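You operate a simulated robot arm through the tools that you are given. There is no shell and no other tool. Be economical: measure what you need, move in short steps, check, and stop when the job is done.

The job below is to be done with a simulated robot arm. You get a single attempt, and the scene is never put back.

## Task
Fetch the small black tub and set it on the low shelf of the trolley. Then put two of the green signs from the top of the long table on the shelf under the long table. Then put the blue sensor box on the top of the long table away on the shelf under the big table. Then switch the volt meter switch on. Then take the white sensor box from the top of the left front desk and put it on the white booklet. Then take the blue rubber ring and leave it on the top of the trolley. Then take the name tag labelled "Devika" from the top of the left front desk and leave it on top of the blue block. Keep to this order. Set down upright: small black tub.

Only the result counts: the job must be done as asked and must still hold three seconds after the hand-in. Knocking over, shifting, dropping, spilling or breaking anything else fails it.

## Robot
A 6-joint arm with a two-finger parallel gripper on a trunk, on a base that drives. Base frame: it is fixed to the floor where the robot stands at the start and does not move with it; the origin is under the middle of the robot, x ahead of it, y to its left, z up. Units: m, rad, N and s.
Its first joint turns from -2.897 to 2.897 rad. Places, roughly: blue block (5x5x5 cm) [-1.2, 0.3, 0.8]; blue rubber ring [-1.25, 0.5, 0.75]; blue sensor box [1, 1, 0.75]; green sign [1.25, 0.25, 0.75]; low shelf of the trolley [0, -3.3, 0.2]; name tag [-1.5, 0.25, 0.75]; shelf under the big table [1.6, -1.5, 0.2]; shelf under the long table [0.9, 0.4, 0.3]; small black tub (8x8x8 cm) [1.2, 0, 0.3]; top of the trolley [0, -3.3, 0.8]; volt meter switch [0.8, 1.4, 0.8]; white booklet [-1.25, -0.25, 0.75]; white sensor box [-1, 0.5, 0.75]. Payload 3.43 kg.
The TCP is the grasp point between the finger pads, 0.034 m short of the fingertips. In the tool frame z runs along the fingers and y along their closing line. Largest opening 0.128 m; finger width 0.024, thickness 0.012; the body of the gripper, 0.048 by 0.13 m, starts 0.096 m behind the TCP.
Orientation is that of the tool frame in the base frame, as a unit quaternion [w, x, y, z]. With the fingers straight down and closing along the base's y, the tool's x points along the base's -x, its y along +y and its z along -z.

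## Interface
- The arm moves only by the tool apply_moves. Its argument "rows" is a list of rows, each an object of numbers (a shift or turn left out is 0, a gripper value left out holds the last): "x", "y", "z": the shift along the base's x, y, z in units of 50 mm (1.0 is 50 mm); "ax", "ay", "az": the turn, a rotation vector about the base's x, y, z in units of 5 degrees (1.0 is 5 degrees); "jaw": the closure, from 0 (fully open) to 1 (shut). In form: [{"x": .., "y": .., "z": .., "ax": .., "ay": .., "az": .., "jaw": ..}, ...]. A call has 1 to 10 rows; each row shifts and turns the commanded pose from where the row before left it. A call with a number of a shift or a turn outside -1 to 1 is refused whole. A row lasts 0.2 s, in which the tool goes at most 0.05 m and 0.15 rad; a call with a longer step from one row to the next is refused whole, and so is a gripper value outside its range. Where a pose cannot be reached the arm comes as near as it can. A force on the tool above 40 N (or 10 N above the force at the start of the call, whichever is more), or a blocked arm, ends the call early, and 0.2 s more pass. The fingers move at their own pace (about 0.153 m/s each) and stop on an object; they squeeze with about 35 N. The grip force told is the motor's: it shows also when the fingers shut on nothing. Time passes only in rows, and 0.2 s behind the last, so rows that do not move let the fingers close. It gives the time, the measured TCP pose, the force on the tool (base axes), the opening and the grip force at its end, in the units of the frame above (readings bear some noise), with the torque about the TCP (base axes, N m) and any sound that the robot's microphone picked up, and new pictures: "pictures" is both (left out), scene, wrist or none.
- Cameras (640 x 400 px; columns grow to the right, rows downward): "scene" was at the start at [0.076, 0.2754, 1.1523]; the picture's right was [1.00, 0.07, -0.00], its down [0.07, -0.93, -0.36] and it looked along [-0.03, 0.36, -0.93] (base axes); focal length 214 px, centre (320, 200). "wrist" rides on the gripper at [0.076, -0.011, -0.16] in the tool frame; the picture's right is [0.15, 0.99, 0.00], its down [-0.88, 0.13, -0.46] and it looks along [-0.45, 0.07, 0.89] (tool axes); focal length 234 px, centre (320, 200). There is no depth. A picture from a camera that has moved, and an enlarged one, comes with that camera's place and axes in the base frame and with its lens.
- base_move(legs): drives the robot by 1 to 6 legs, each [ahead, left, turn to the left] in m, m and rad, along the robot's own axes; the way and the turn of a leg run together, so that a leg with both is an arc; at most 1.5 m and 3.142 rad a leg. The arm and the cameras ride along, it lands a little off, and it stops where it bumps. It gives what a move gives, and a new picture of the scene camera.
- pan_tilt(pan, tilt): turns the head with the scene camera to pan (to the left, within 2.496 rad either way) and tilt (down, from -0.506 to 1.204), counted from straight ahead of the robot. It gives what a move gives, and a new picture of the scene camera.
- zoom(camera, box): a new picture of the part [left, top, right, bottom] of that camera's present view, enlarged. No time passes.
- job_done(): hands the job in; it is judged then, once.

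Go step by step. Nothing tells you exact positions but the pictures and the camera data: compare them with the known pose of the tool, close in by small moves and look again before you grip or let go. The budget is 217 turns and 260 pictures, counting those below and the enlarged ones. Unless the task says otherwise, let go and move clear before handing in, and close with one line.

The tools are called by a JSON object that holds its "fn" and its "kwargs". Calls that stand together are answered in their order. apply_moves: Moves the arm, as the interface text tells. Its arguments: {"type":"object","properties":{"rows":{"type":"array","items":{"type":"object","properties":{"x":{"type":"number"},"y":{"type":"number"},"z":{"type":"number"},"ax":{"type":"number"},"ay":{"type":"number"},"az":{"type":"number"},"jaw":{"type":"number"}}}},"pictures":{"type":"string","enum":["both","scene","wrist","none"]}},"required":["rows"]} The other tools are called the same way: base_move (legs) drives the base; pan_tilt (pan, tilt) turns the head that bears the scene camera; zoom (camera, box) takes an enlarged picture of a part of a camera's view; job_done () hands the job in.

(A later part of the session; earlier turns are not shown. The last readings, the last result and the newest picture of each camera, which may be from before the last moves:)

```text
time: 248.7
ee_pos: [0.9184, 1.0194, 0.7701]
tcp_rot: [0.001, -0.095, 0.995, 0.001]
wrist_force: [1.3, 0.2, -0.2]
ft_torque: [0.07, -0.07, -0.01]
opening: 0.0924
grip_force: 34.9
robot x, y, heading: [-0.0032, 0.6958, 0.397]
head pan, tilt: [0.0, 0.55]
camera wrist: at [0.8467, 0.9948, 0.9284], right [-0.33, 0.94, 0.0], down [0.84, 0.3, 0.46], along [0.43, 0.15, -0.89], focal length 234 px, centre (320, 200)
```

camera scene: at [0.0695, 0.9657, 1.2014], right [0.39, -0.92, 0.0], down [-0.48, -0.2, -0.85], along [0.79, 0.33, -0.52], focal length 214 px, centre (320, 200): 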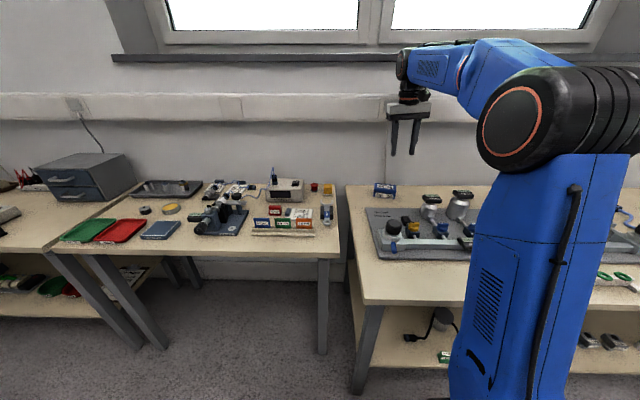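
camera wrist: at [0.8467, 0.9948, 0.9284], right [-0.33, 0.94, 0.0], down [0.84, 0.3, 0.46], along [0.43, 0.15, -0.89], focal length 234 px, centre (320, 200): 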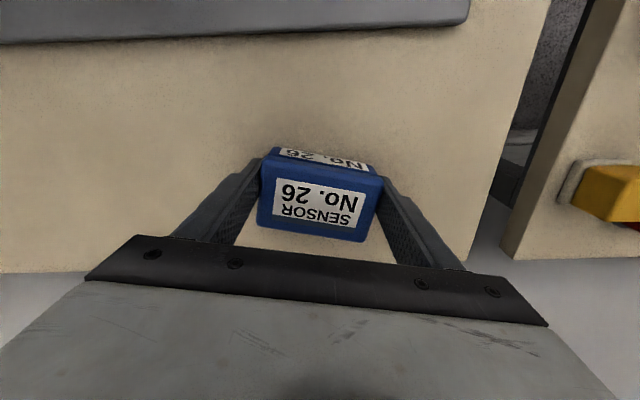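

Blue box gripped (0.092 m). Lift, pull the arm in, and drive toward the big table.

{"fn": "apply_moves", "kwargs": {"rows": [{"z": 0.5, "jaw": 0.6}, {"z": 0.9}, {"z": 0.9}, {"z": 0.9}, {"z": 0.8}, {"x": -0.5, "y": -0.2, "z": 0.1}, {"x": -0.7, "y": -0.3}, {"x": -0.7, "y": -0.3}, {"x": -0.7, "y": -0.3}], "pictures": "none"}}

{"fn": "base_move", "kwargs": {"legs": [[-0.15, 0, 0], [0, -0.75, 0], [-0.2, -0.4, 0]]}}

```text
time: 250.7
ee_pos: [0.7892, 0.9649, 0.9725]
tcp_rot: [0.0, -0.095, 0.995, 0.0]
wrist_force: [0.6, 0.4, -1.8]
ft_torque: [-0.02, 0.07, 0.01]
opening: 0.0923
grip_force: 34.7
robot x, y, heading: [0.0035, 0.6972, 0.395]
head pan, tilt: [0.0, 0.55]
```

```text
time: 258.0
ee_pos: [0.9051, -0.2295, 0.974]
tcp_rot: [0.001, -0.092, 0.996, 0.001]
wrist_force: [0.5, 0.3, -1.5]
ft_torque: [-0.02, -0.01, 0.0]
opening: 0.0919
grip_force: 35.2
robot x, y, heading: [0.1118, -0.4915, 0.386]
head pan, tilt: [0.0, 0.55]
camera scene: at [0.1863, -0.2225, 1.2014], right [0.38, -0.93, 0.0], down [-0.48, -0.2, -0.85], along [0.79, 0.32, -0.52], focal length 214 px, centre (320, 200)
```

scene: 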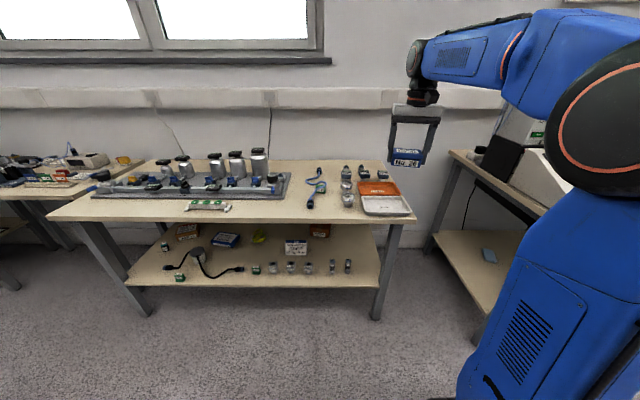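

{"fn": "base_move", "kwargs": {"legs": [[-0.19, -0.377, 0], [0, 0, -0.386]]}}

{"fn": "pan_tilt", "kwargs": {"pan": -0.15, "tilt": 0.75}}

```text
time: 261.7
ee_pos: [0.9142, -0.9638, 0.9731]
tcp_rot: [0.001, 0.098, 0.995, 0.001]
wrist_force: [0.0, -0.1, -1.6]
ft_torque: [0.0, -0.01, 0.01]
opening: 0.0919
grip_force: 34.8
robot x, y, heading: [0.0845, -0.9095, 0.006]
head pan, tilt: [0.0, 0.55]
camera scene: at [0.2484, -0.6899, 1.2014], right [0.01, -1.0, 0.0], down [-0.52, 0.0, -0.85], along [0.85, 0.01, -0.52], focal length 214 px, centre (320, 200)
```

scene: 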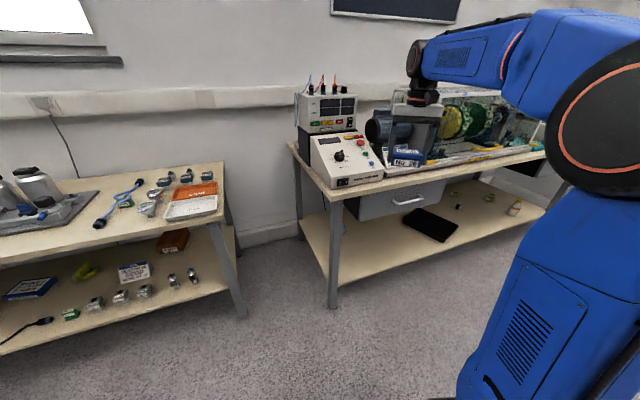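

```text
time: 262.4
ee_pos: [0.914, -0.964, 0.9731]
tcp_rot: [0.001, 0.099, 0.995, 0.001]
wrist_force: [-0.7, 0.2, -0.8]
ft_torque: [-0.02, 0.0, 0.01]
opening: 0.0917
grip_force: 35.5
robot x, y, heading: [0.0795, -0.9083, 0.004]
head pan, tilt: [-0.15, 0.75]
camera scene: at [0.2406, -0.7023, 1.184], right [-0.14, -0.99, 0.0], down [-0.67, 0.1, -0.73], along [0.72, -0.1, -0.68], focal length 214 px, centre (320, 200)
```

scene: 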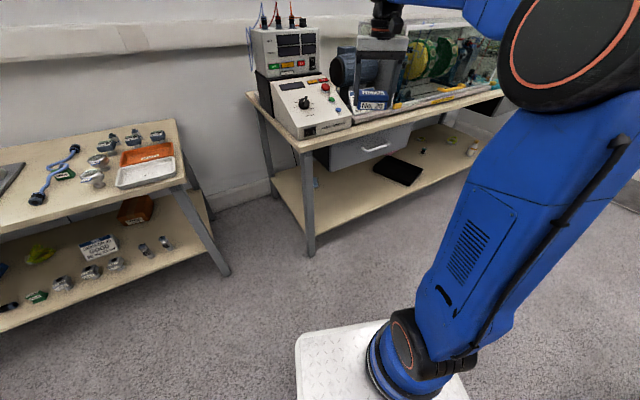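

The big table's shelf front-left area is free; target ≈(1.18, -0.98), shelf z≈0.2. Back up 10 cm, square the tool, and lower.

{"fn": "base_move", "kwargs": {"legs": [[-0.1, 0, 0]]}}

{"fn": "apply_moves", "kwargs": {"rows": [{"az": 0.75, "x": 0.4, "z": -0.8}, {"az": 0.75, "x": 0.4, "z": -0.9}, {"az": 0.75, "x": 0.3, "z": -0.9}, {"x": 0.3, "z": -0.9}, {"x": 0.3, "z": -0.9}, {"x": 0.3, "z": -0.9}, {"z": -0.95}, {"z": -0.95}, {"z": -0.95}, {"z": -0.95}], "pictures": "none"}}

{"fn": "apply_moves", "kwargs": {"rows": [{"z": -0.9}, {"x": 0.4, "z": -0.3, "ay": -1}, {"x": 0.4, "z": -0.3, "ay": -1}, {"x": 0.4, "z": -0.3, "ay": -1}, {"x": 0.4, "z": -0.2, "ay": -1}, {"x": 0.4, "z": -0.2, "ay": -1}, {"x": 0}]}}

```text
time: 263.6
ee_pos: [0.8152, -0.9657, 0.9725]
tcp_rot: [0.0, 0.099, 0.995, 0.0]
wrist_force: [-0.8, 0.8, -1.1]
ft_torque: [-0.03, 0.03, 0.01]
opening: 0.0916
grip_force: 34.9
robot x, y, heading: [-0.0207, -0.9114, 0.011]
head pan, tilt: [-0.15, 0.75]
camera scene: at [0.1423, -0.7033, 1.184], right [-0.14, -0.99, 0.0], down [-0.68, 0.1, -0.73], along [0.72, -0.1, -0.68], focal length 214 px, centre (320, 200)
```

scene: 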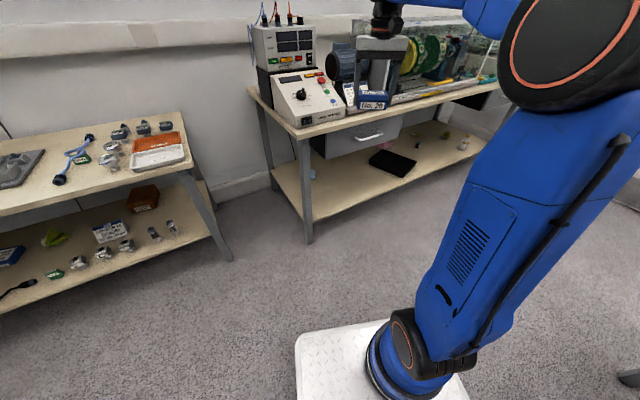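

```text
time: 265.8
ee_pos: [0.9181, -0.964, 0.5187]
tcp_rot: [0.001, 0.001, 1.0, 0.001]
wrist_force: [0.0, 1.0, -1.5]
ft_torque: [0.02, 0.01, 0.04]
opening: 0.0914
grip_force: 35.1
robot x, y, heading: [-0.0183, -0.9129, 0.008]
head pan, tilt: [-0.15, 0.75]
```

```text
time: 267.4
ee_pos: [1.0149, -0.9633, 0.4071]
tcp_rot: [0.218, 0.001, 0.976, 0.001]
wrist_force: [0.2, 0.2, -1.7]
ft_torque: [0.01, 0.03, -0.03]
opening: 0.0913
grip_force: 35.0
robot x, y, heading: [-0.0204, -0.91, 0.007]
head pan, tilt: [-0.15, 0.75]
camera scene: at [0.1423, -0.7033, 1.184], right [-0.14, -0.99, 0.0], down [-0.68, 0.1, -0.73], along [0.72, -0.1, -0.68], focal length 214 px, centre (320, 200)
camera wrist: at [0.8787, -0.9737, 0.5191], right [-0.13, 0.99, -0.06], down [0.6, 0.13, 0.79], along [0.79, 0.07, -0.61], focal length 234 px, centre (320, 200)
```

scene: 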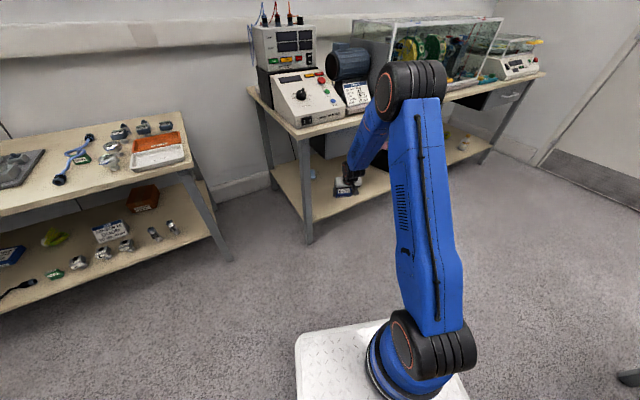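
wrist: 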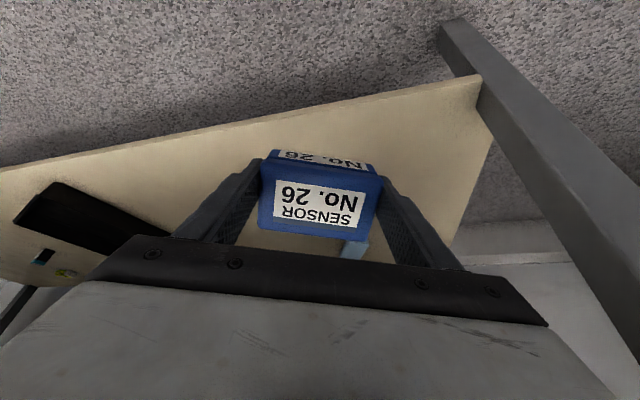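

{"fn": "apply_moves", "kwargs": {"rows": [{"x": 0.6, "z": -0.6}, {"x": 0.8, "z": -0.5}, {"x": 0.8, "z": -0.4}, {"x": 0.8, "z": -0.4}, {"x": 0.1, "z": -0.2}, {"x": 0}]}}

{"fn": "zoom", "kwargs": {"camera": "scene", "box": [250, 60, 450, 230]}}

```text
time: 268.8
ee_pos: [1.1654, -0.9691, 0.3036]
tcp_rot: [0.215, 0.002, 0.977, 0.001]
wrist_force: [0.6, -0.5, -1.6]
ft_torque: [-0.03, 0.04, 0.02]
opening: 0.0915
grip_force: 35.1
robot x, y, heading: [-0.0184, -0.912, 0.003]
head pan, tilt: [-0.15, 0.75]
camera scene: at [0.1398, -0.7047, 1.1844], right [-0.14, -0.99, 0.0], down [-0.67, 0.1, -0.73], along [0.72, -0.1, -0.68], focal length 214 px, centre (320, 200)
camera wrist: at [1.0298, -0.9782, 0.4151], right [-0.13, 0.99, -0.06], down [0.61, 0.13, 0.78], along [0.78, 0.07, -0.62], focal length 234 px, centre (320, 200)
```

scene: 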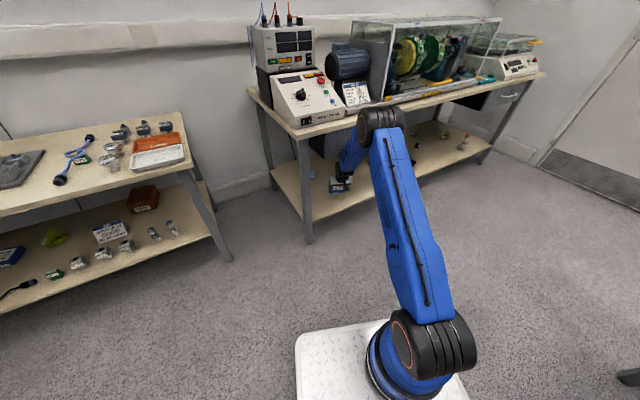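
wrist: 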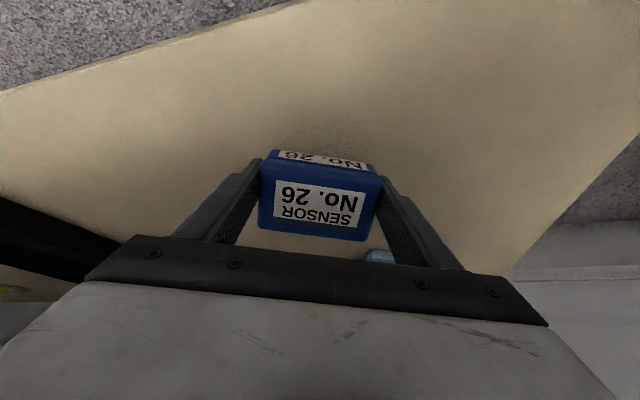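

```text
2.35 times, centred on (350, 145) of scene
camera zoom: at [0.1398, -0.7047, 1.1844], right [-0.14, -0.99, 0.0], down [-0.67, 0.1, -0.73], along [0.72, -0.1, -0.68], focal length 505 px, centre (249, 329)
```

zoom: 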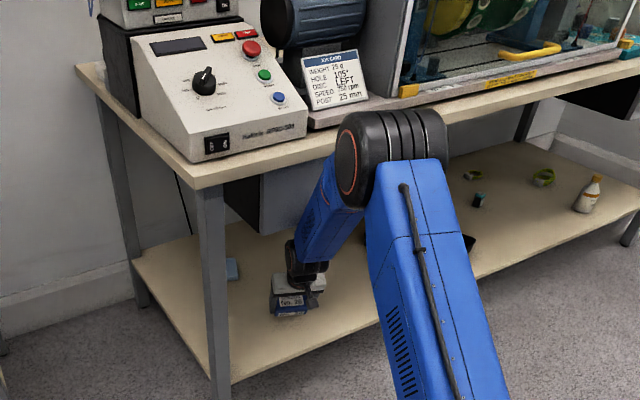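

Box hovers over free shelf. Lower to contact.

{"fn": "apply_moves", "kwargs": {"rows": [{"z": -0.4}, {"z": -0.4}, {"z": -0.2}, {"z": -0.1}, {"x": 0}], "pictures": "none"}}

{"fn": "apply_moves", "kwargs": {"rows": [{"z": -0.08}, {"z": -0.08}, {"z": -0.08}, {"x": 0}], "pictures": "wrist"}}

```text
time: 269.7
ee_pos: [1.1752, -0.9611, 0.2621]
tcp_rot: [0.224, 0.0, 0.975, 0.002]
wrist_force: [-2.0, -0.7, 16.4]
ft_torque: [-0.83, 0.07, -0.09]
opening: 0.0912
grip_force: 34.8
robot x, y, heading: [-0.018, -0.9145, 0.003]
head pan, tilt: [-0.15, 0.75]
stopped in row 4: the force on the tool passed its limit at 54 N (the readings are from after the stop); the commanded pose is now the measured one
```

```text
time: 270.1
ee_pos: [1.1768, -0.962, 0.2632]
tcp_rot: [0.224, 0.0, 0.974, 0.002]
wrist_force: [-0.2, -0.8, 15.0]
ft_torque: [-0.8, 0.04, -0.01]
opening: 0.0914
grip_force: 35.4
robot x, y, heading: [-0.0187, -0.9087, 0.002]
head pan, tilt: [-0.15, 0.75]
stopped in row 1: the force on the tool passed its limit at 47 N (the readings are from after the stop); the commanded pose is now the measured one
camera wrist: at [1.0397, -0.9725, 0.3714], right [-0.13, 0.99, -0.06], down [0.59, 0.13, 0.8], along [0.8, 0.07, -0.6], focal length 234 px, centre (320, 200)
```

wrist: 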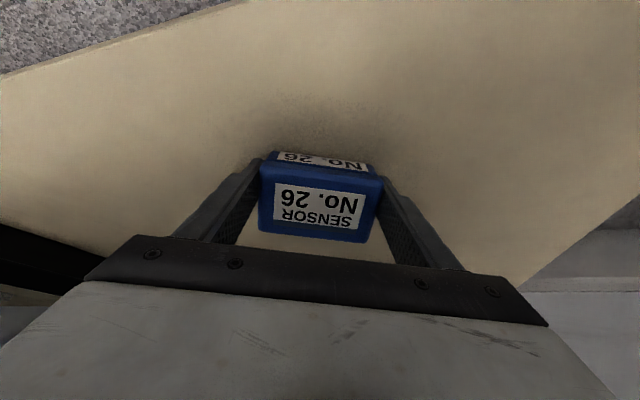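

Contact at z 0.263. Ease up and open slightly.

{"fn": "apply_moves", "kwargs": {"rows": [{"z": 0.06}, {"jaw": 0.24}, {"jaw": 0.18}, {"jaw": 0.14}, {"x": 0}, {"x": 0}], "pictures": "wrist"}}

```text
time: 271.5
ee_pos: [1.1766, -0.9625, 0.2625]
tcp_rot: [0.223, 0.0, 0.975, 0.001]
wrist_force: [-0.3, -0.8, -0.6]
ft_torque: [0.01, 0.03, 0.01]
opening: 0.1099
grip_force: 0.0
robot x, y, heading: [-0.0186, -0.9113, 0.007]
head pan, tilt: [-0.15, 0.75]
camera wrist: at [1.0392, -0.9724, 0.3727], right [-0.13, 0.99, -0.06], down [0.59, 0.13, 0.79], along [0.79, 0.07, -0.61], focal length 234 px, centre (320, 200)
```

wrist: 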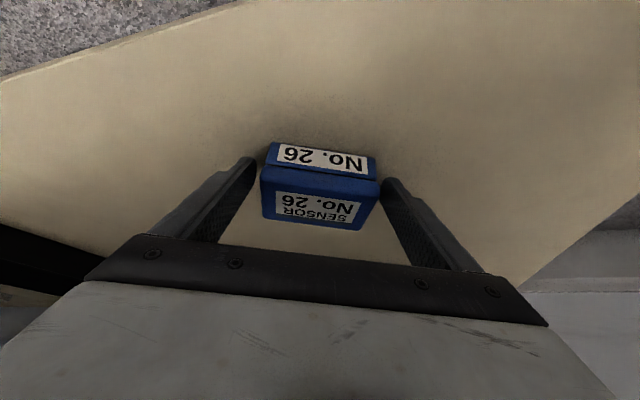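

Box sits flat on the big table's shelf. Withdraw and raise.

{"fn": "apply_moves", "kwargs": {"rows": [{"x": -0.3, "z": 0.6}, {"x": -0.3, "z": 0.5}, {"x": -0.8, "z": 0.2}, {"x": -0.8, "z": 0.3, "ay": 1}, {"x": -0.7, "z": 0.3, "ay": 1}, {"x": -0.5, "z": 0.4, "ay": 1}, {"x": -0.4, "z": 0.5, "ay": 1}, {"x": -0.2, "z": 0.8, "ay": 1}, {"z": 0.9}, {"z": 0.9}], "pictures": "none"}}

{"fn": "apply_moves", "kwargs": {"rows": [{"z": 0.9}, {"z": 0.9}, {"x": -0.1, "z": 0.9}, {"x": -0.2, "z": 0.9}, {"x": -0.2, "z": 0.9}, {"x": -0.2, "z": 0.9}, {"x": -0.2, "z": 0.9}, {"x": -0.2, "z": 0.7}], "pictures": "scene"}}

```text
time: 273.7
ee_pos: [0.9754, -0.962, 0.5331]
tcp_rot: [0.006, 0.0, 1.0, 0.0]
wrist_force: [-0.1, 0.1, -1.0]
ft_torque: [0.01, 0.01, -0.02]
opening: 0.11
grip_force: 0.1
robot x, y, heading: [-0.0189, -0.9118, 0.008]
head pan, tilt: [-0.15, 0.75]
```

```text
time: 275.5
ee_pos: [0.9216, -0.9603, 0.883]
tcp_rot: [0.007, 0.0, 1.0, 0.001]
wrist_force: [-0.3, -0.4, -1.3]
ft_torque: [0.0, 0.05, 0.0]
opening: 0.1102
grip_force: 0.2
robot x, y, heading: [-0.0157, -0.9123, 0.003]
head pan, tilt: [-0.15, 0.75]
camera scene: at [0.1432, -0.7027, 1.1839], right [-0.14, -0.99, 0.0], down [-0.68, 0.1, -0.73], along [0.72, -0.1, -0.68], focal length 214 px, centre (320, 200)
```

scene: 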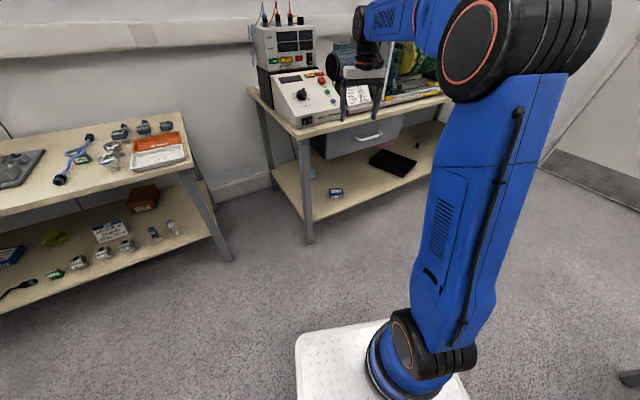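

Box is on the shelf. Now to the volt meter: raise, close the jaws, drive back along the tables.

{"fn": "apply_moves", "kwargs": {"rows": [{"x": -0.5, "z": 0.9, "jaw": 1.0}, {"x": -0.5, "z": 0.9}, {"x": -0.5}], "pictures": "none"}}

{"fn": "base_move", "kwargs": {"legs": [[0, 0, 0.392], [0.45, 0.6, 0], [0, 0.6, 0], [0, 0.55, 0]]}}

{"fn": "pan_tilt", "kwargs": {"pan": 0.15, "tilt": 0.6}}

{"fn": "zoom", "kwargs": {"camera": "scene", "box": [260, 100, 500, 240]}}

```text
refused: row 1 steps farther than a row can; nothing moved
```

```text
time: 282.2
ee_pos: [0.9756, 0.3191, 0.884]
tcp_rot: [0.007, -0.186, 0.982, -0.003]
wrist_force: [4.4, -28.3, 1.4]
ft_torque: [-0.72, -0.19, -0.03]
opening: 0.094
grip_force: 0.1
robot x, y, heading: [0.0834, 0.0203, 0.39]
head pan, tilt: [-0.15, 0.75]
stopped in leg 3: the force on the tool passed its limit at 65 N (the readings are from after the stop); the commanded pose is now the measured one
camera scene: at [0.1552, 0.2763, 1.1842], right [0.24, -0.97, 0.0], down [-0.66, -0.16, -0.73], along [0.71, 0.17, -0.68], focal length 214 px, centre (320, 200)
```

scene: 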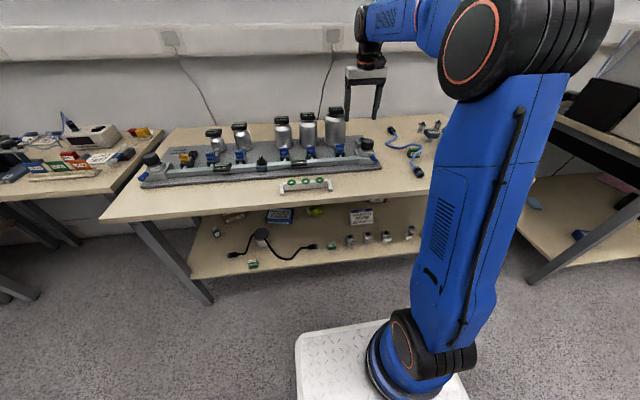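

```text
time: 283.0
ee_pos: [0.9743, 0.3209, 0.8838]
tcp_rot: [0.007, -0.187, 0.982, -0.002]
wrist_force: [3.3, -36.4, 1.7]
ft_torque: [-0.98, -0.06, 0.2]
opening: 0.0899
grip_force: 0.0
robot x, y, heading: [0.0829, 0.0245, 0.391]
head pan, tilt: [0.15, 0.6]
camera scene: at [0.1502, 0.3021, 1.1971], right [0.51, -0.86, 0.0], down [-0.48, -0.29, -0.83], along [0.71, 0.42, -0.56], focal length 214 px, centre (320, 200)
```

scene: 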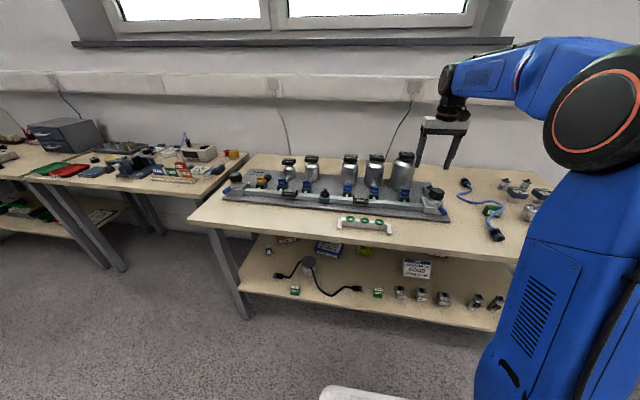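

```text
2.67 times, centred on (380, 170) of scene
camera zoom: at [0.1502, 0.3021, 1.1971], right [0.51, -0.86, 0.0], down [-0.48, -0.29, -0.83], along [0.71, 0.42, -0.56], focal length 572 px, centre (160, 280)
```

zoom: 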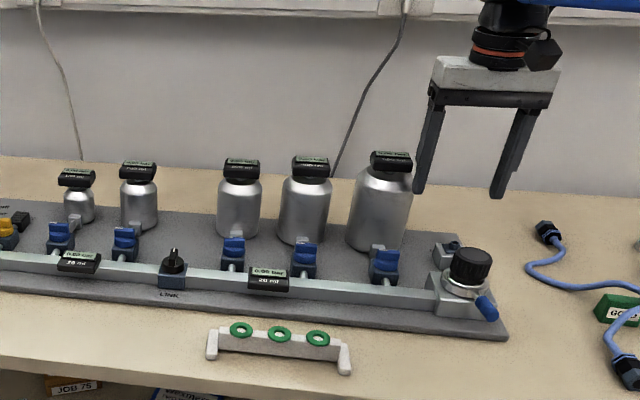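

A refused move left the arm low and a finger is pressing the tall bottle's side; back away to the right at once.

{"fn": "base_move", "kwargs": {"legs": [[0, -0.08, 0]]}}

{"fn": "zoom", "kwargs": {"camera": "scene", "box": [220, 120, 460, 260]}}

```text
time: 284.0
ee_pos: [1.005, 0.2491, 0.8839]
tcp_rot: [0.006, -0.188, 0.982, -0.001]
wrist_force: [-0.6, -0.2, 0.0]
ft_torque: [0.0, 0.01, 0.0]
opening: 0.1102
grip_force: 0.0
robot x, y, heading: [0.1137, -0.0493, 0.393]
head pan, tilt: [0.15, 0.6]
camera scene: at [0.1808, 0.2291, 1.1968], right [0.51, -0.86, 0.0], down [-0.48, -0.29, -0.83], along [0.71, 0.42, -0.57], focal length 214 px, centre (320, 200)
```

scene: 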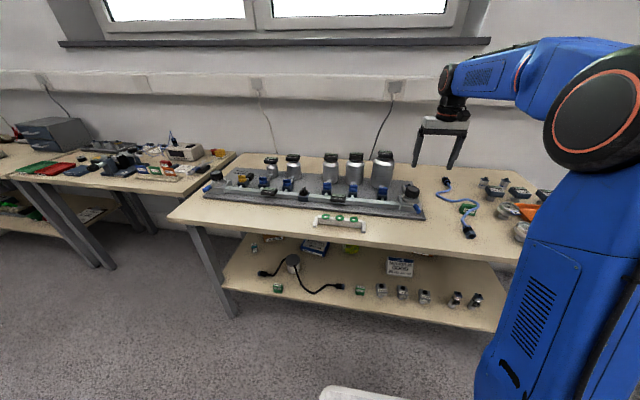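

```text
2.67 times, centred on (340, 190) of scene
camera zoom: at [0.1808, 0.2291, 1.1968], right [0.51, -0.86, 0.0], down [-0.48, -0.29, -0.83], along [0.71, 0.42, -0.57], focal length 572 px, centre (267, 227)
```

zoom: 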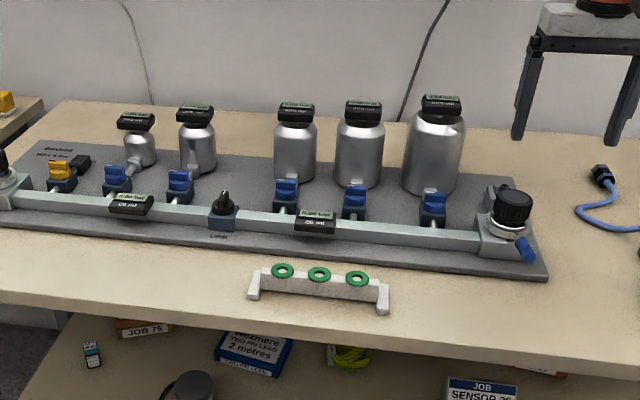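

The rig hasn't moved (corner at the same spot as before). Now raise and retract properly first.

{"fn": "apply_moves", "kwargs": {"rows": [{"z": 0.9, "jaw": 1.0}, {"z": 0.9}, {"x": -0.7, "y": -0.3}, {"x": -0.7, "y": -0.3}, {"x": -0.7, "y": -0.3}, {"x": 0}], "pictures": "none"}}

```text
time: 285.4
ee_pos: [0.8999, 0.205, 0.9733]
tcp_rot: [0.006, -0.188, 0.982, -0.002]
wrist_force: [0.7, -0.6, 0.6]
ft_torque: [0.01, 0.0, -0.03]
opening: 0.0004
grip_force: 33.1
robot x, y, heading: [0.1168, -0.046, 0.388]
head pan, tilt: [0.15, 0.6]
```

{"fn": "base_move", "kwargs": {"legs": [[0, 0.6, 0.005], [0, 0.47, 0], [0.1, 0, 0]]}}

{"fn": "zoom", "kwargs": {"camera": "scene", "box": [240, 100, 440, 220]}}

```text
time: 290.4
ee_pos: [0.5504, 1.0357, 0.9727]
tcp_rot: [0.007, -0.196, 0.981, -0.002]
wrist_force: [0.9, 0.6, 0.2]
ft_torque: [0.0, -0.02, 0.03]
opening: 0.0003
grip_force: 32.9
robot x, y, heading: [-0.2323, 0.7713, 0.403]
head pan, tilt: [0.15, 0.6]
stopped in leg 2: the robot was blocked; the commanded pose is now the measured one
camera scene: at [-0.1681, 1.0505, 1.1969], right [0.53, -0.85, 0.0], down [-0.48, -0.3, -0.83], along [0.7, 0.43, -0.56], focal length 214 px, centre (320, 200)
```

scene: 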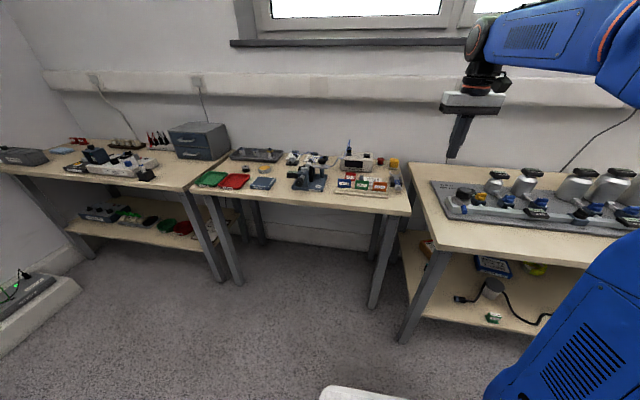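

```text
3.20 times, centred on (340, 160) of scene
camera zoom: at [-0.1681, 1.0505, 1.1969], right [0.53, -0.85, 0.0], down [-0.48, -0.3, -0.83], along [0.7, 0.43, -0.56], focal length 686 px, centre (256, 328)
```

zoom: 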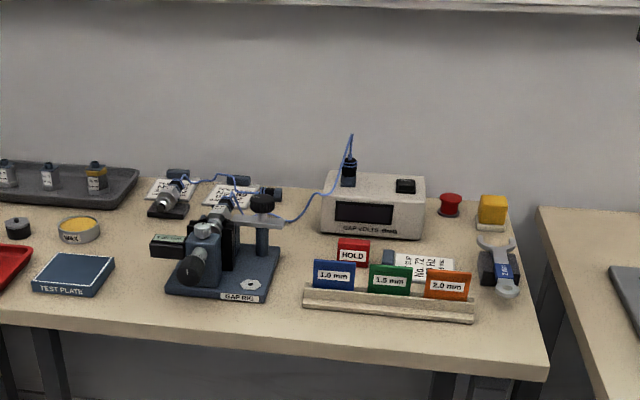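

The chair leg again; go forward first, then left. The "GAP VOLTS" meter with a rocker on its top is at ≈(0.72, 1.35).

{"fn": "base_move", "kwargs": {"legs": [[0.17, 0, 0], [0, 0.16, 0]]}}

{"fn": "apply_moves", "kwargs": {"rows": [{"x": 0.5, "y": 0.2}, {"x": 0}], "pictures": "wrist"}}

```text
time: 292.9
ee_pos: [0.6458, 1.2529, 0.9734]
tcp_rot: [0.007, -0.198, 0.98, -0.002]
wrist_force: [0.2, 0.5, 0.0]
ft_torque: [0.03, 0.03, 0.02]
opening: 0.0
grip_force: 33.2
robot x, y, heading: [-0.1326, 0.9853, 0.408]
head pan, tilt: [0.15, 0.6]
camera scene: at [-0.0733, 1.2634, 1.1969], right [0.53, -0.85, 0.0], down [-0.48, -0.3, -0.83], along [0.7, 0.44, -0.56], focal length 214 px, centre (320, 200)
```

scene: 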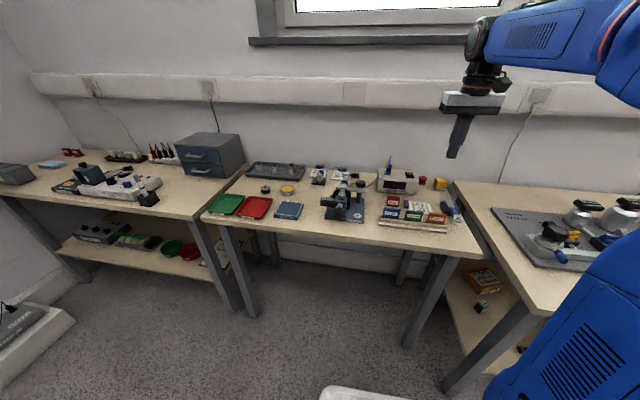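

```text
time: 293.5
ee_pos: [0.6718, 1.2632, 0.9721]
tcp_rot: [0.007, -0.198, 0.98, -0.002]
wrist_force: [0.9, -0.1, 0.2]
ft_torque: [0.03, -0.01, 0.01]
opening: 0.0
grip_force: 32.7
robot x, y, heading: [-0.1347, 0.9858, 0.405]
head pan, tilt: [0.15, 0.6]
camera wrist: at [0.6041, 1.2241, 1.1312], right [-0.52, 0.86, -0.01], down [0.75, 0.46, 0.47], along [0.4, 0.23, -0.88], focal length 234 px, centre (320, 200)
```

wrist: 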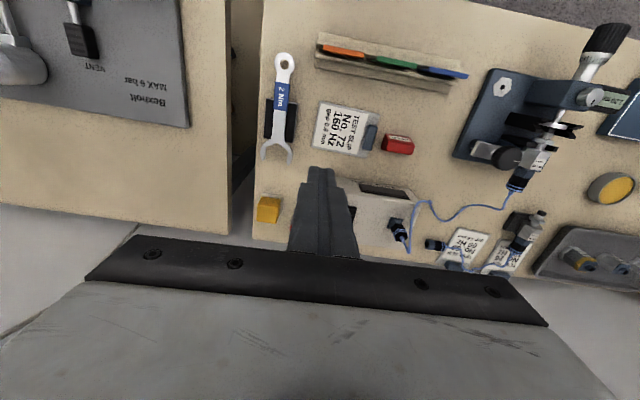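

{"fn": "apply_moves", "kwargs": {"rows": [{"jaw": 0.0}, {"x": 0}, {"x": 0}], "pictures": "none"}}

{"fn": "zoom", "kwargs": {"camera": "wrist", "box": [260, 150, 440, 262]}}

{"fn": "zoom", "kwargs": {"camera": "scene", "box": [350, 140, 470, 215]}}

```text
time: 294.3
ee_pos: [0.6722, 1.2621, 0.9726]
tcp_rot: [0.007, -0.197, 0.98, -0.003]
wrist_force: [0.4, 0.0, -0.9]
ft_torque: [0.0, 0.0, -0.01]
opening: 0.1281
grip_force: 0.0
robot x, y, heading: [-0.1341, 0.9838, 0.405]
head pan, tilt: [0.15, 0.6]
```

```text
3.56 times, centred on (350, 206) of wrist
camera zoom: at [0.6041, 1.2242, 1.1312], right [-0.52, 0.86, -0.01], down [0.75, 0.46, 0.47], along [0.4, 0.23, -0.88], focal length 833 px, centre (213, 179)
```

zoom: 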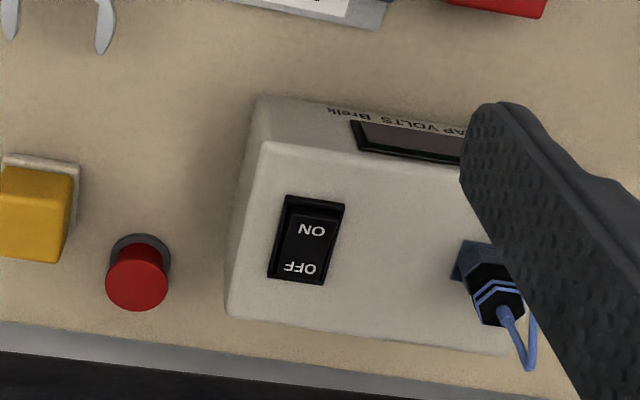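

```text
5.33 times, centred on (410, 178) of scene
camera zoom: at [-0.0733, 1.2634, 1.1969], right [0.53, -0.85, 0.0], down [-0.48, -0.3, -0.83], along [0.7, 0.44, -0.56], focal length 1144 px, centre (-160, 320)
```

zoom: 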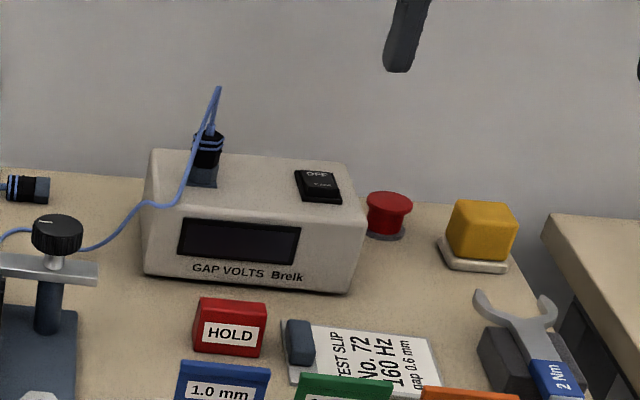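

Rocker found at ≈(0.761, 1.366, 0.80); its ON end is the near one. Close the jaws and move above the ON end.

{"fn": "apply_moves", "kwargs": {"rows": [{"jaw": 1.0}, {"x": 0.5, "y": 0.65, "az": -0.8}, {"x": 0.5, "y": 0.65, "az": -0.8}, {"x": 0.5, "y": 0.7}, {"z": -0.8}, {"z": -0.8}, {"x": 0}], "pictures": "wrist"}}

{"fn": "zoom", "kwargs": {"camera": "scene", "box": [350, 120, 470, 215]}}

```text
time: 295.9
ee_pos: [0.7456, 1.3628, 0.8931]
tcp_rot: [0.007, -0.129, 0.992, -0.004]
wrist_force: [-0.1, -0.3, -0.6]
ft_torque: [-0.02, -0.02, -0.02]
opening: 0.0
grip_force: 33.2
robot x, y, heading: [-0.1335, 0.981, 0.408]
head pan, tilt: [0.15, 0.6]
camera wrist: at [0.6735, 1.3347, 1.051], right [-0.39, 0.92, -0.01], down [0.81, 0.35, 0.47], along [0.43, 0.18, -0.88], focal length 234 px, centre (320, 200)
```

wrist: 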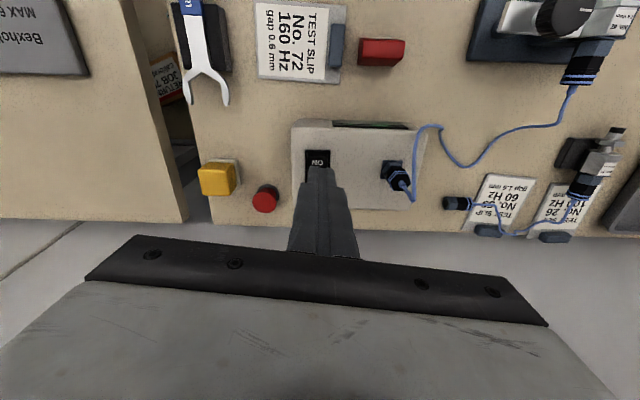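

```text
4.21 times, centred on (410, 168) of scene
camera zoom: at [-0.0733, 1.2635, 1.1968], right [0.53, -0.85, 0.0], down [-0.48, -0.3, -0.83], along [0.7, 0.44, -0.56], focal length 903 px, centre (-59, 337)
```

zoom: 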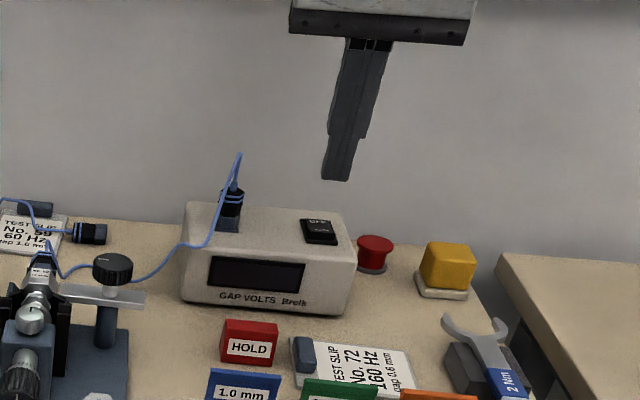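

{"fn": "apply_moves", "kwargs": {"rows": [{"x": 0.06, "y": 0.02, "z": -0.5}, {"z": -0.45}, {"z": -0.1}, {"x": 0}], "pictures": "wrist"}}

{"fn": "zoom", "kwargs": {"camera": "scene", "box": [370, 140, 450, 205]}}

```text
time: 296.9
ee_pos: [0.7509, 1.3637, 0.8403]
tcp_rot: [0.007, -0.129, 0.992, -0.003]
wrist_force: [-0.2, -0.1, 0.8]
ft_torque: [0.0, 0.05, 0.03]
opening: 0.0
grip_force: 33.1
robot x, y, heading: [-0.1292, 0.9812, 0.405]
head pan, tilt: [0.15, 0.6]
camera wrist: at [0.6779, 1.3348, 0.9978], right [-0.39, 0.92, -0.01], down [0.81, 0.35, 0.47], along [0.43, 0.18, -0.88], focal length 234 px, centre (320, 200)
```

wrist: 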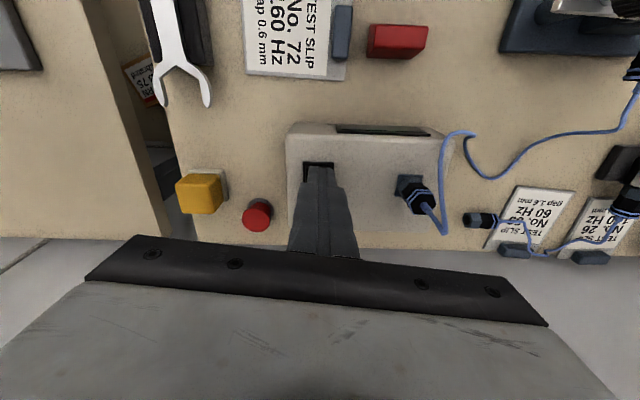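

```text
6.15 times, centred on (410, 172) of scene
camera zoom: at [-0.0733, 1.2634, 1.1968], right [0.53, -0.85, 0.0], down [-0.48, -0.3, -0.83], along [0.7, 0.44, -0.56], focal length 1320 px, centre (-234, 369)
```

zoom: 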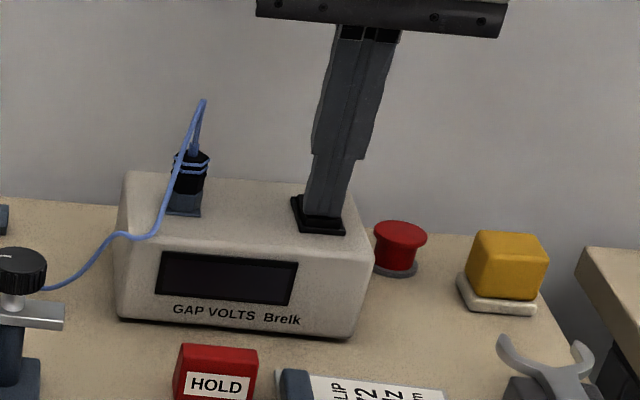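

Tip is at the rocker's near half. Press down slowly.

{"fn": "apply_moves", "kwargs": {"rows": [{"x": -0.06, "z": -0.06}, {"z": -0.06}, {"z": -0.06}, {"x": 0}], "pictures": "none"}}

```text
time: 297.6
ee_pos: [0.7478, 1.3623, 0.8396]
tcp_rot: [0.011, -0.128, 0.992, -0.002]
wrist_force: [-4.8, -3.6, 9.7]
ft_torque: [-0.08, 0.03, -0.04]
opening: 0.0
grip_force: 33.0
robot x, y, heading: [-0.1343, 0.9839, 0.414]
head pan, tilt: [0.15, 0.6]
stopped in row 3: the force on the tool passed its limit at 46 N (the readings are from after the stop); the commanded pose is now the measured one
```

{"fn": "apply_moves", "kwargs": {"rows": [{"z": 0.6}, {"z": 0.8}, {"x": -0.5, "y": -0.3, "z": 0.5}, {"x": -0.5, "y": -0.7, "jaw": 0.3}, {"x": -0.5, "y": -0.7}, {"x": 0}], "pictures": "none"}}

{"fn": "zoom", "kwargs": {"camera": "scene", "box": [370, 140, 450, 205]}}

{"fn": "zoom", "kwargs": {"camera": "wrist", "box": [260, 150, 440, 262]}}

```text
time: 299.0
ee_pos: [0.6741, 1.2761, 0.9342]
tcp_rot: [0.011, -0.128, 0.992, -0.001]
wrist_force: [0.3, -0.6, 0.0]
ft_torque: [0.0, 0.02, 0.03]
opening: 0.0897
grip_force: 0.0
robot x, y, heading: [-0.1319, 0.9858, 0.409]
head pan, tilt: [0.15, 0.6]
```

```text
6.15 times, centred on (410, 172) of scene
camera zoom: at [-0.073, 1.2635, 1.1968], right [0.53, -0.85, 0.0], down [-0.48, -0.3, -0.82], along [0.7, 0.44, -0.57], focal length 1320 px, centre (-234, 369)
```

zoom: 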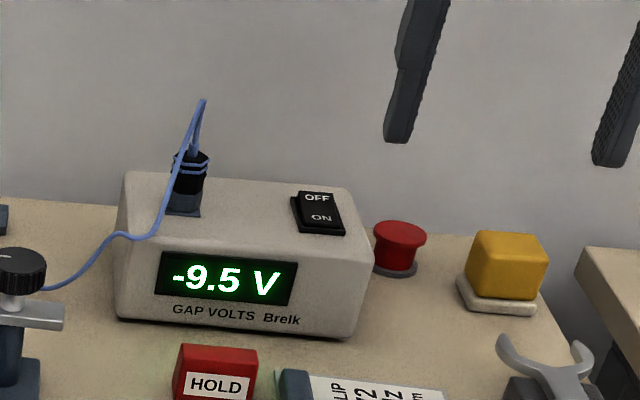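

```text
3.56 times, centred on (350, 206) of wrist
camera zoom: at [0.6013, 1.2476, 1.0909], right [-0.39, 0.92, -0.01], down [0.81, 0.35, 0.47], along [0.44, 0.18, -0.88], focal length 833 px, centre (213, 179)
```

zoom: 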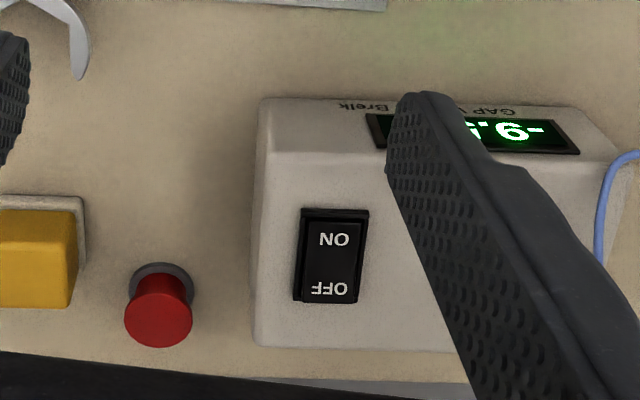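

The meter is ON (−9.5 V). Next the white sensor box on the desk behind. Retract and raise the arm first.

{"fn": "apply_moves", "kwargs": {"rows": [{"x": -0.7, "y": -0.3, "z": 0.4}, {"x": -0.7, "y": -0.3, "z": 0.4}, {"x": -0.7, "y": -0.3, "z": 0.4}, {"x": 0, "jaw": 0.0}], "pictures": "none"}}

```text
time: 300.0
ee_pos: [0.5696, 1.234, 0.9934]
tcp_rot: [0.012, -0.128, 0.992, -0.002]
wrist_force: [0.0, -0.7, 0.1]
ft_torque: [0.03, -0.01, 0.01]
opening: 0.128
grip_force: 0.1
robot x, y, heading: [-0.1332, 0.9835, 0.409]
head pan, tilt: [0.15, 0.6]
```

{"fn": "base_move", "kwargs": {"legs": [[-0.05, -0.84, 0], [-0.1, 0, 0], [0, 0, 1.57], [0, 0, 1.57]]}}

{"fn": "pan_tilt", "kwargs": {"pan": 0.0, "tilt": 0.6}}

```text
time: 312.9
ee_pos: [-0.6476, -0.0982, 0.9931]
tcp_rot: [-0.002, 0.992, 0.128, -0.011]
wrist_force: [-0.2, -0.6, -0.1]
ft_torque: [0.03, 0.0, -0.02]
opening: 0.128
grip_force: 0.0
robot x, y, heading: [0.0567, 0.1534, -2.733]
head pan, tilt: [0.15, 0.6]
camera scene: at [-0.0056, -0.1263, 1.1969], right [-0.53, 0.85, 0.0], down [0.48, 0.3, -0.83], along [-0.7, -0.44, -0.56], focal length 214 px, centre (320, 200)
```

scene: 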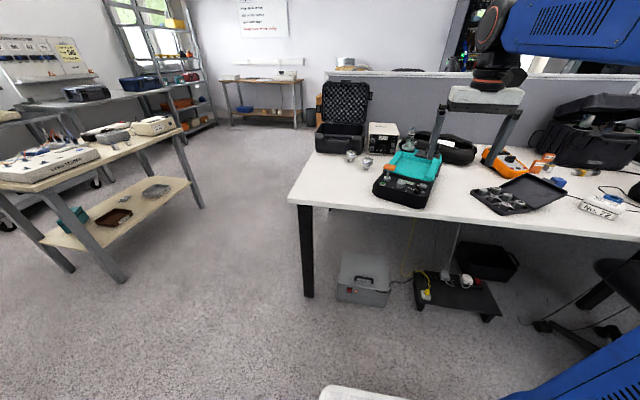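

```text
time: 313.6
ee_pos: [-0.6475, -0.0973, 0.9926]
tcp_rot: [-0.001, 0.992, 0.129, -0.011]
wrist_force: [-0.3, 0.6, -0.3]
ft_torque: [-0.01, 0.01, 0.02]
opening: 0.1282
grip_force: 0.1
robot x, y, heading: [0.0583, 0.1527, -2.735]
head pan, tilt: [0.0, 0.6]
camera scene: at [-0.0117, -0.1146, 1.1969], right [-0.4, 0.92, 0.0], down [0.52, 0.23, -0.83], along [-0.76, -0.33, -0.56], focal length 214 px, centre (320, 200)
```

scene: 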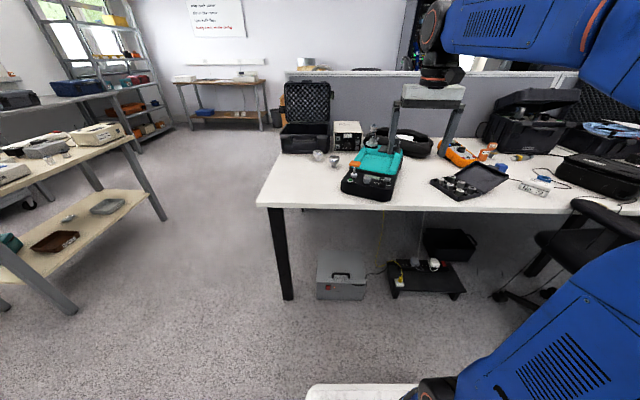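

{"fn": "zoom", "kwargs": {"camera": "scene", "box": [340, 90, 640, 220]}}

{"fn": "pan_tilt", "kwargs": {"pan": -0.5, "tilt": 0.6}}

```text
2.13 times, centred on (490, 155) of scene
camera zoom: at [-0.0117, -0.1146, 1.1969], right [-0.4, 0.92, 0.0], down [0.52, 0.23, -0.83], along [-0.76, -0.33, -0.56], focal length 458 px, centre (-43, 296)
```

zoom: 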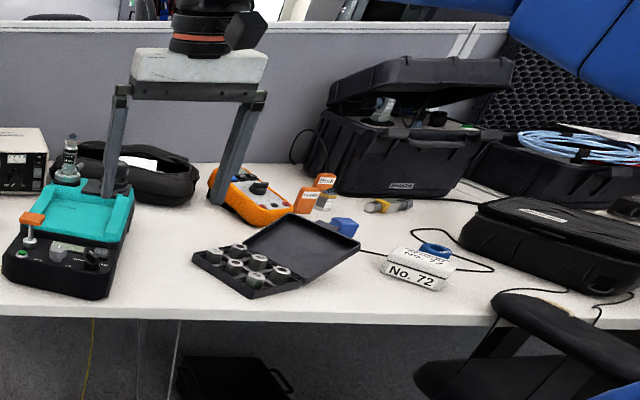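

```text
time: 314.5
ee_pos: [-0.6462, -0.0978, 0.9942]
tcp_rot: [-0.001, 0.992, 0.128, -0.011]
wrist_force: [-0.6, 1.2, 0.2]
ft_torque: [0.01, 0.01, 0.0]
opening: 0.1281
grip_force: 0.0
robot x, y, heading: [0.0617, 0.1569, -2.73]
head pan, tilt: [-0.499, 0.6]
camera scene: at [-0.0188, -0.0715, 1.1969], right [0.09, 1.0, 0.0], down [0.56, -0.05, -0.83], along [-0.82, 0.07, -0.56], focal length 214 px, centre (320, 200)
```

scene: 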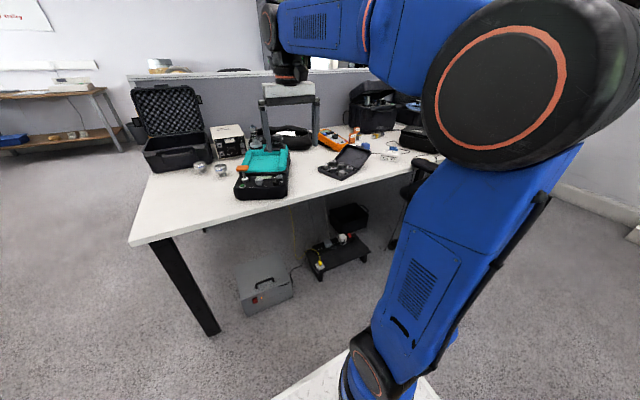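

The white box "No. 72" is near the desk edge; the booklet lies in the open black pouch behind the teal unit. Slide right to reach the box.

{"fn": "base_move", "kwargs": {"legs": [[0.04, -0.3, 0]]}}

{"fn": "apply_moves", "kwargs": {"rows": [{"x": -0.6, "y": 0.6}, {"x": -0.6, "y": 0.6}, {"x": -0.6, "y": 0.6}, {"x": 0}], "pictures": "wrist"}}

```text
time: 316.6
ee_pos: [-0.8035, 0.1644, 0.9927]
tcp_rot: [-0.001, 0.992, 0.127, -0.011]
wrist_force: [1.7, -0.1, 0.6]
ft_torque: [0.0, 0.01, 0.0]
opening: 0.1278
grip_force: 0.1
robot x, y, heading: [-0.1001, 0.4113, -2.734]
head pan, tilt: [-0.499, 0.6]
camera scene: at [-0.1755, 0.1877, 1.1969], right [0.09, 1.0, 0.0], down [0.56, -0.05, -0.83], along [-0.82, 0.08, -0.57], focal length 214 px, centre (320, 200)
```

scene: 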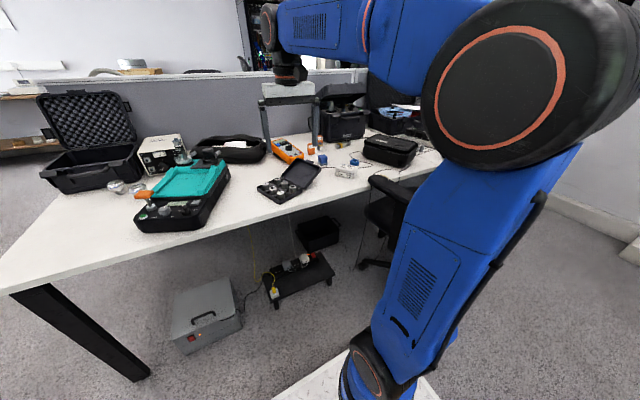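

```text
time: 317.6
ee_pos: [-0.8936, 0.2546, 0.9914]
tcp_rot: [-0.001, 0.992, 0.128, -0.011]
wrist_force: [1.5, -0.6, 0.8]
ft_torque: [-0.03, -0.04, -0.03]
opening: 0.1281
grip_force: 0.0
robot x, y, heading: [-0.1009, 0.4128, -2.737]
head pan, tilt: [-0.499, 0.6]
camera wrist: at [-0.8189, 0.2855, 1.1481], right [0.39, -0.92, -0.01], down [-0.81, -0.35, 0.47], along [-0.44, -0.18, -0.88], focal length 234 px, centre (320, 200)
```

wrist: 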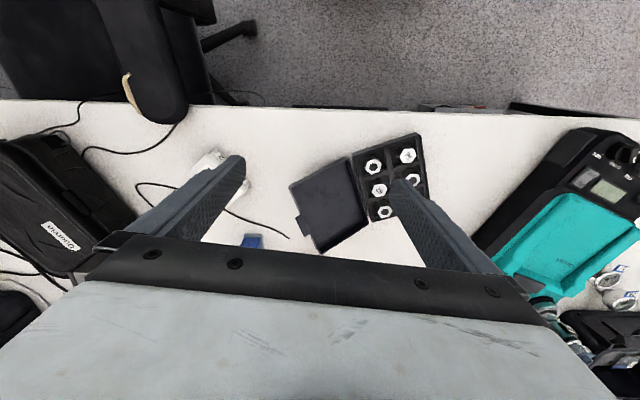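

{"fn": "apply_moves", "kwargs": {"rows": [{"x": -0.5, "y": 0.75}, {"x": -0.5, "y": 0.75}, {"x": -0.5, "y": 0.75}, {"x": -0.5, "y": 0.75}, {"x": 0}], "pictures": "both"}}

```text
time: 318.8
ee_pos: [-0.9918, 0.404, 0.9927]
tcp_rot: [-0.001, 0.992, 0.127, -0.01]
wrist_force: [-0.5, 0.1, 0.1]
ft_torque: [0.0, 0.02, 0.01]
opening: 0.128
grip_force: 0.0
robot x, y, heading: [-0.1001, 0.4151, -2.731]
head pan, tilt: [-0.499, 0.6]
camera scene: at [-0.1755, 0.1878, 1.1969], right [0.09, 1.0, 0.0], down [0.56, -0.05, -0.82], along [-0.82, 0.08, -0.57], focal length 214 px, centre (320, 200)
camera wrist: at [-0.9173, 0.4359, 1.149], right [0.39, -0.92, -0.01], down [-0.81, -0.35, 0.47], along [-0.44, -0.18, -0.88], focal length 234 px, centre (320, 200)
```

scene: 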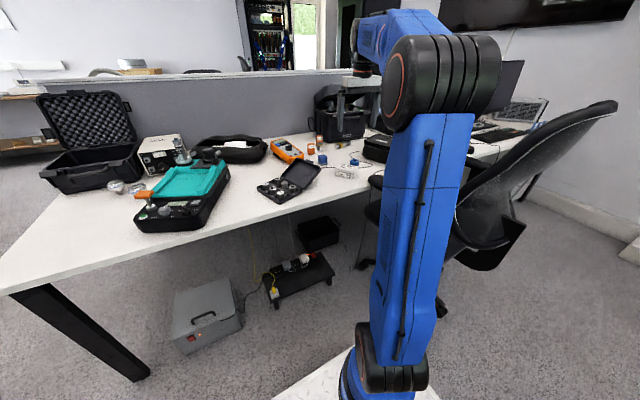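
wrist: 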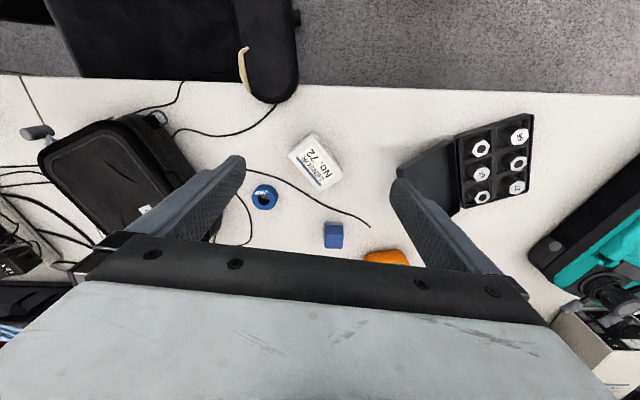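

{"fn": "zoom", "kwargs": {"camera": "wrist", "box": [220, 110, 420, 250]}}

```text
2.86 times, centred on (320, 180) of wrist
camera zoom: at [-0.9173, 0.4359, 1.149], right [0.39, -0.92, -0.01], down [-0.81, -0.35, 0.47], along [-0.44, -0.18, -0.88], focal length 669 px, centre (320, 257)
```

zoom: 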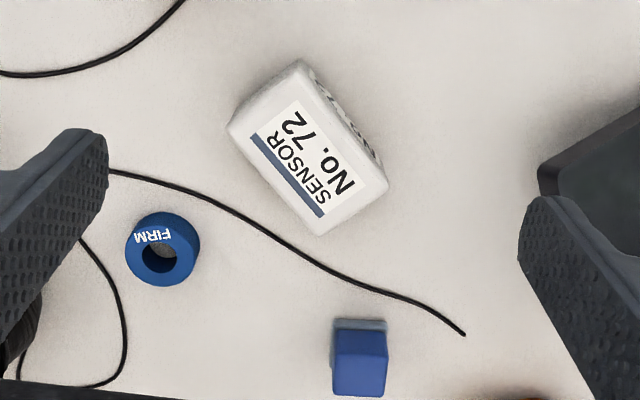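

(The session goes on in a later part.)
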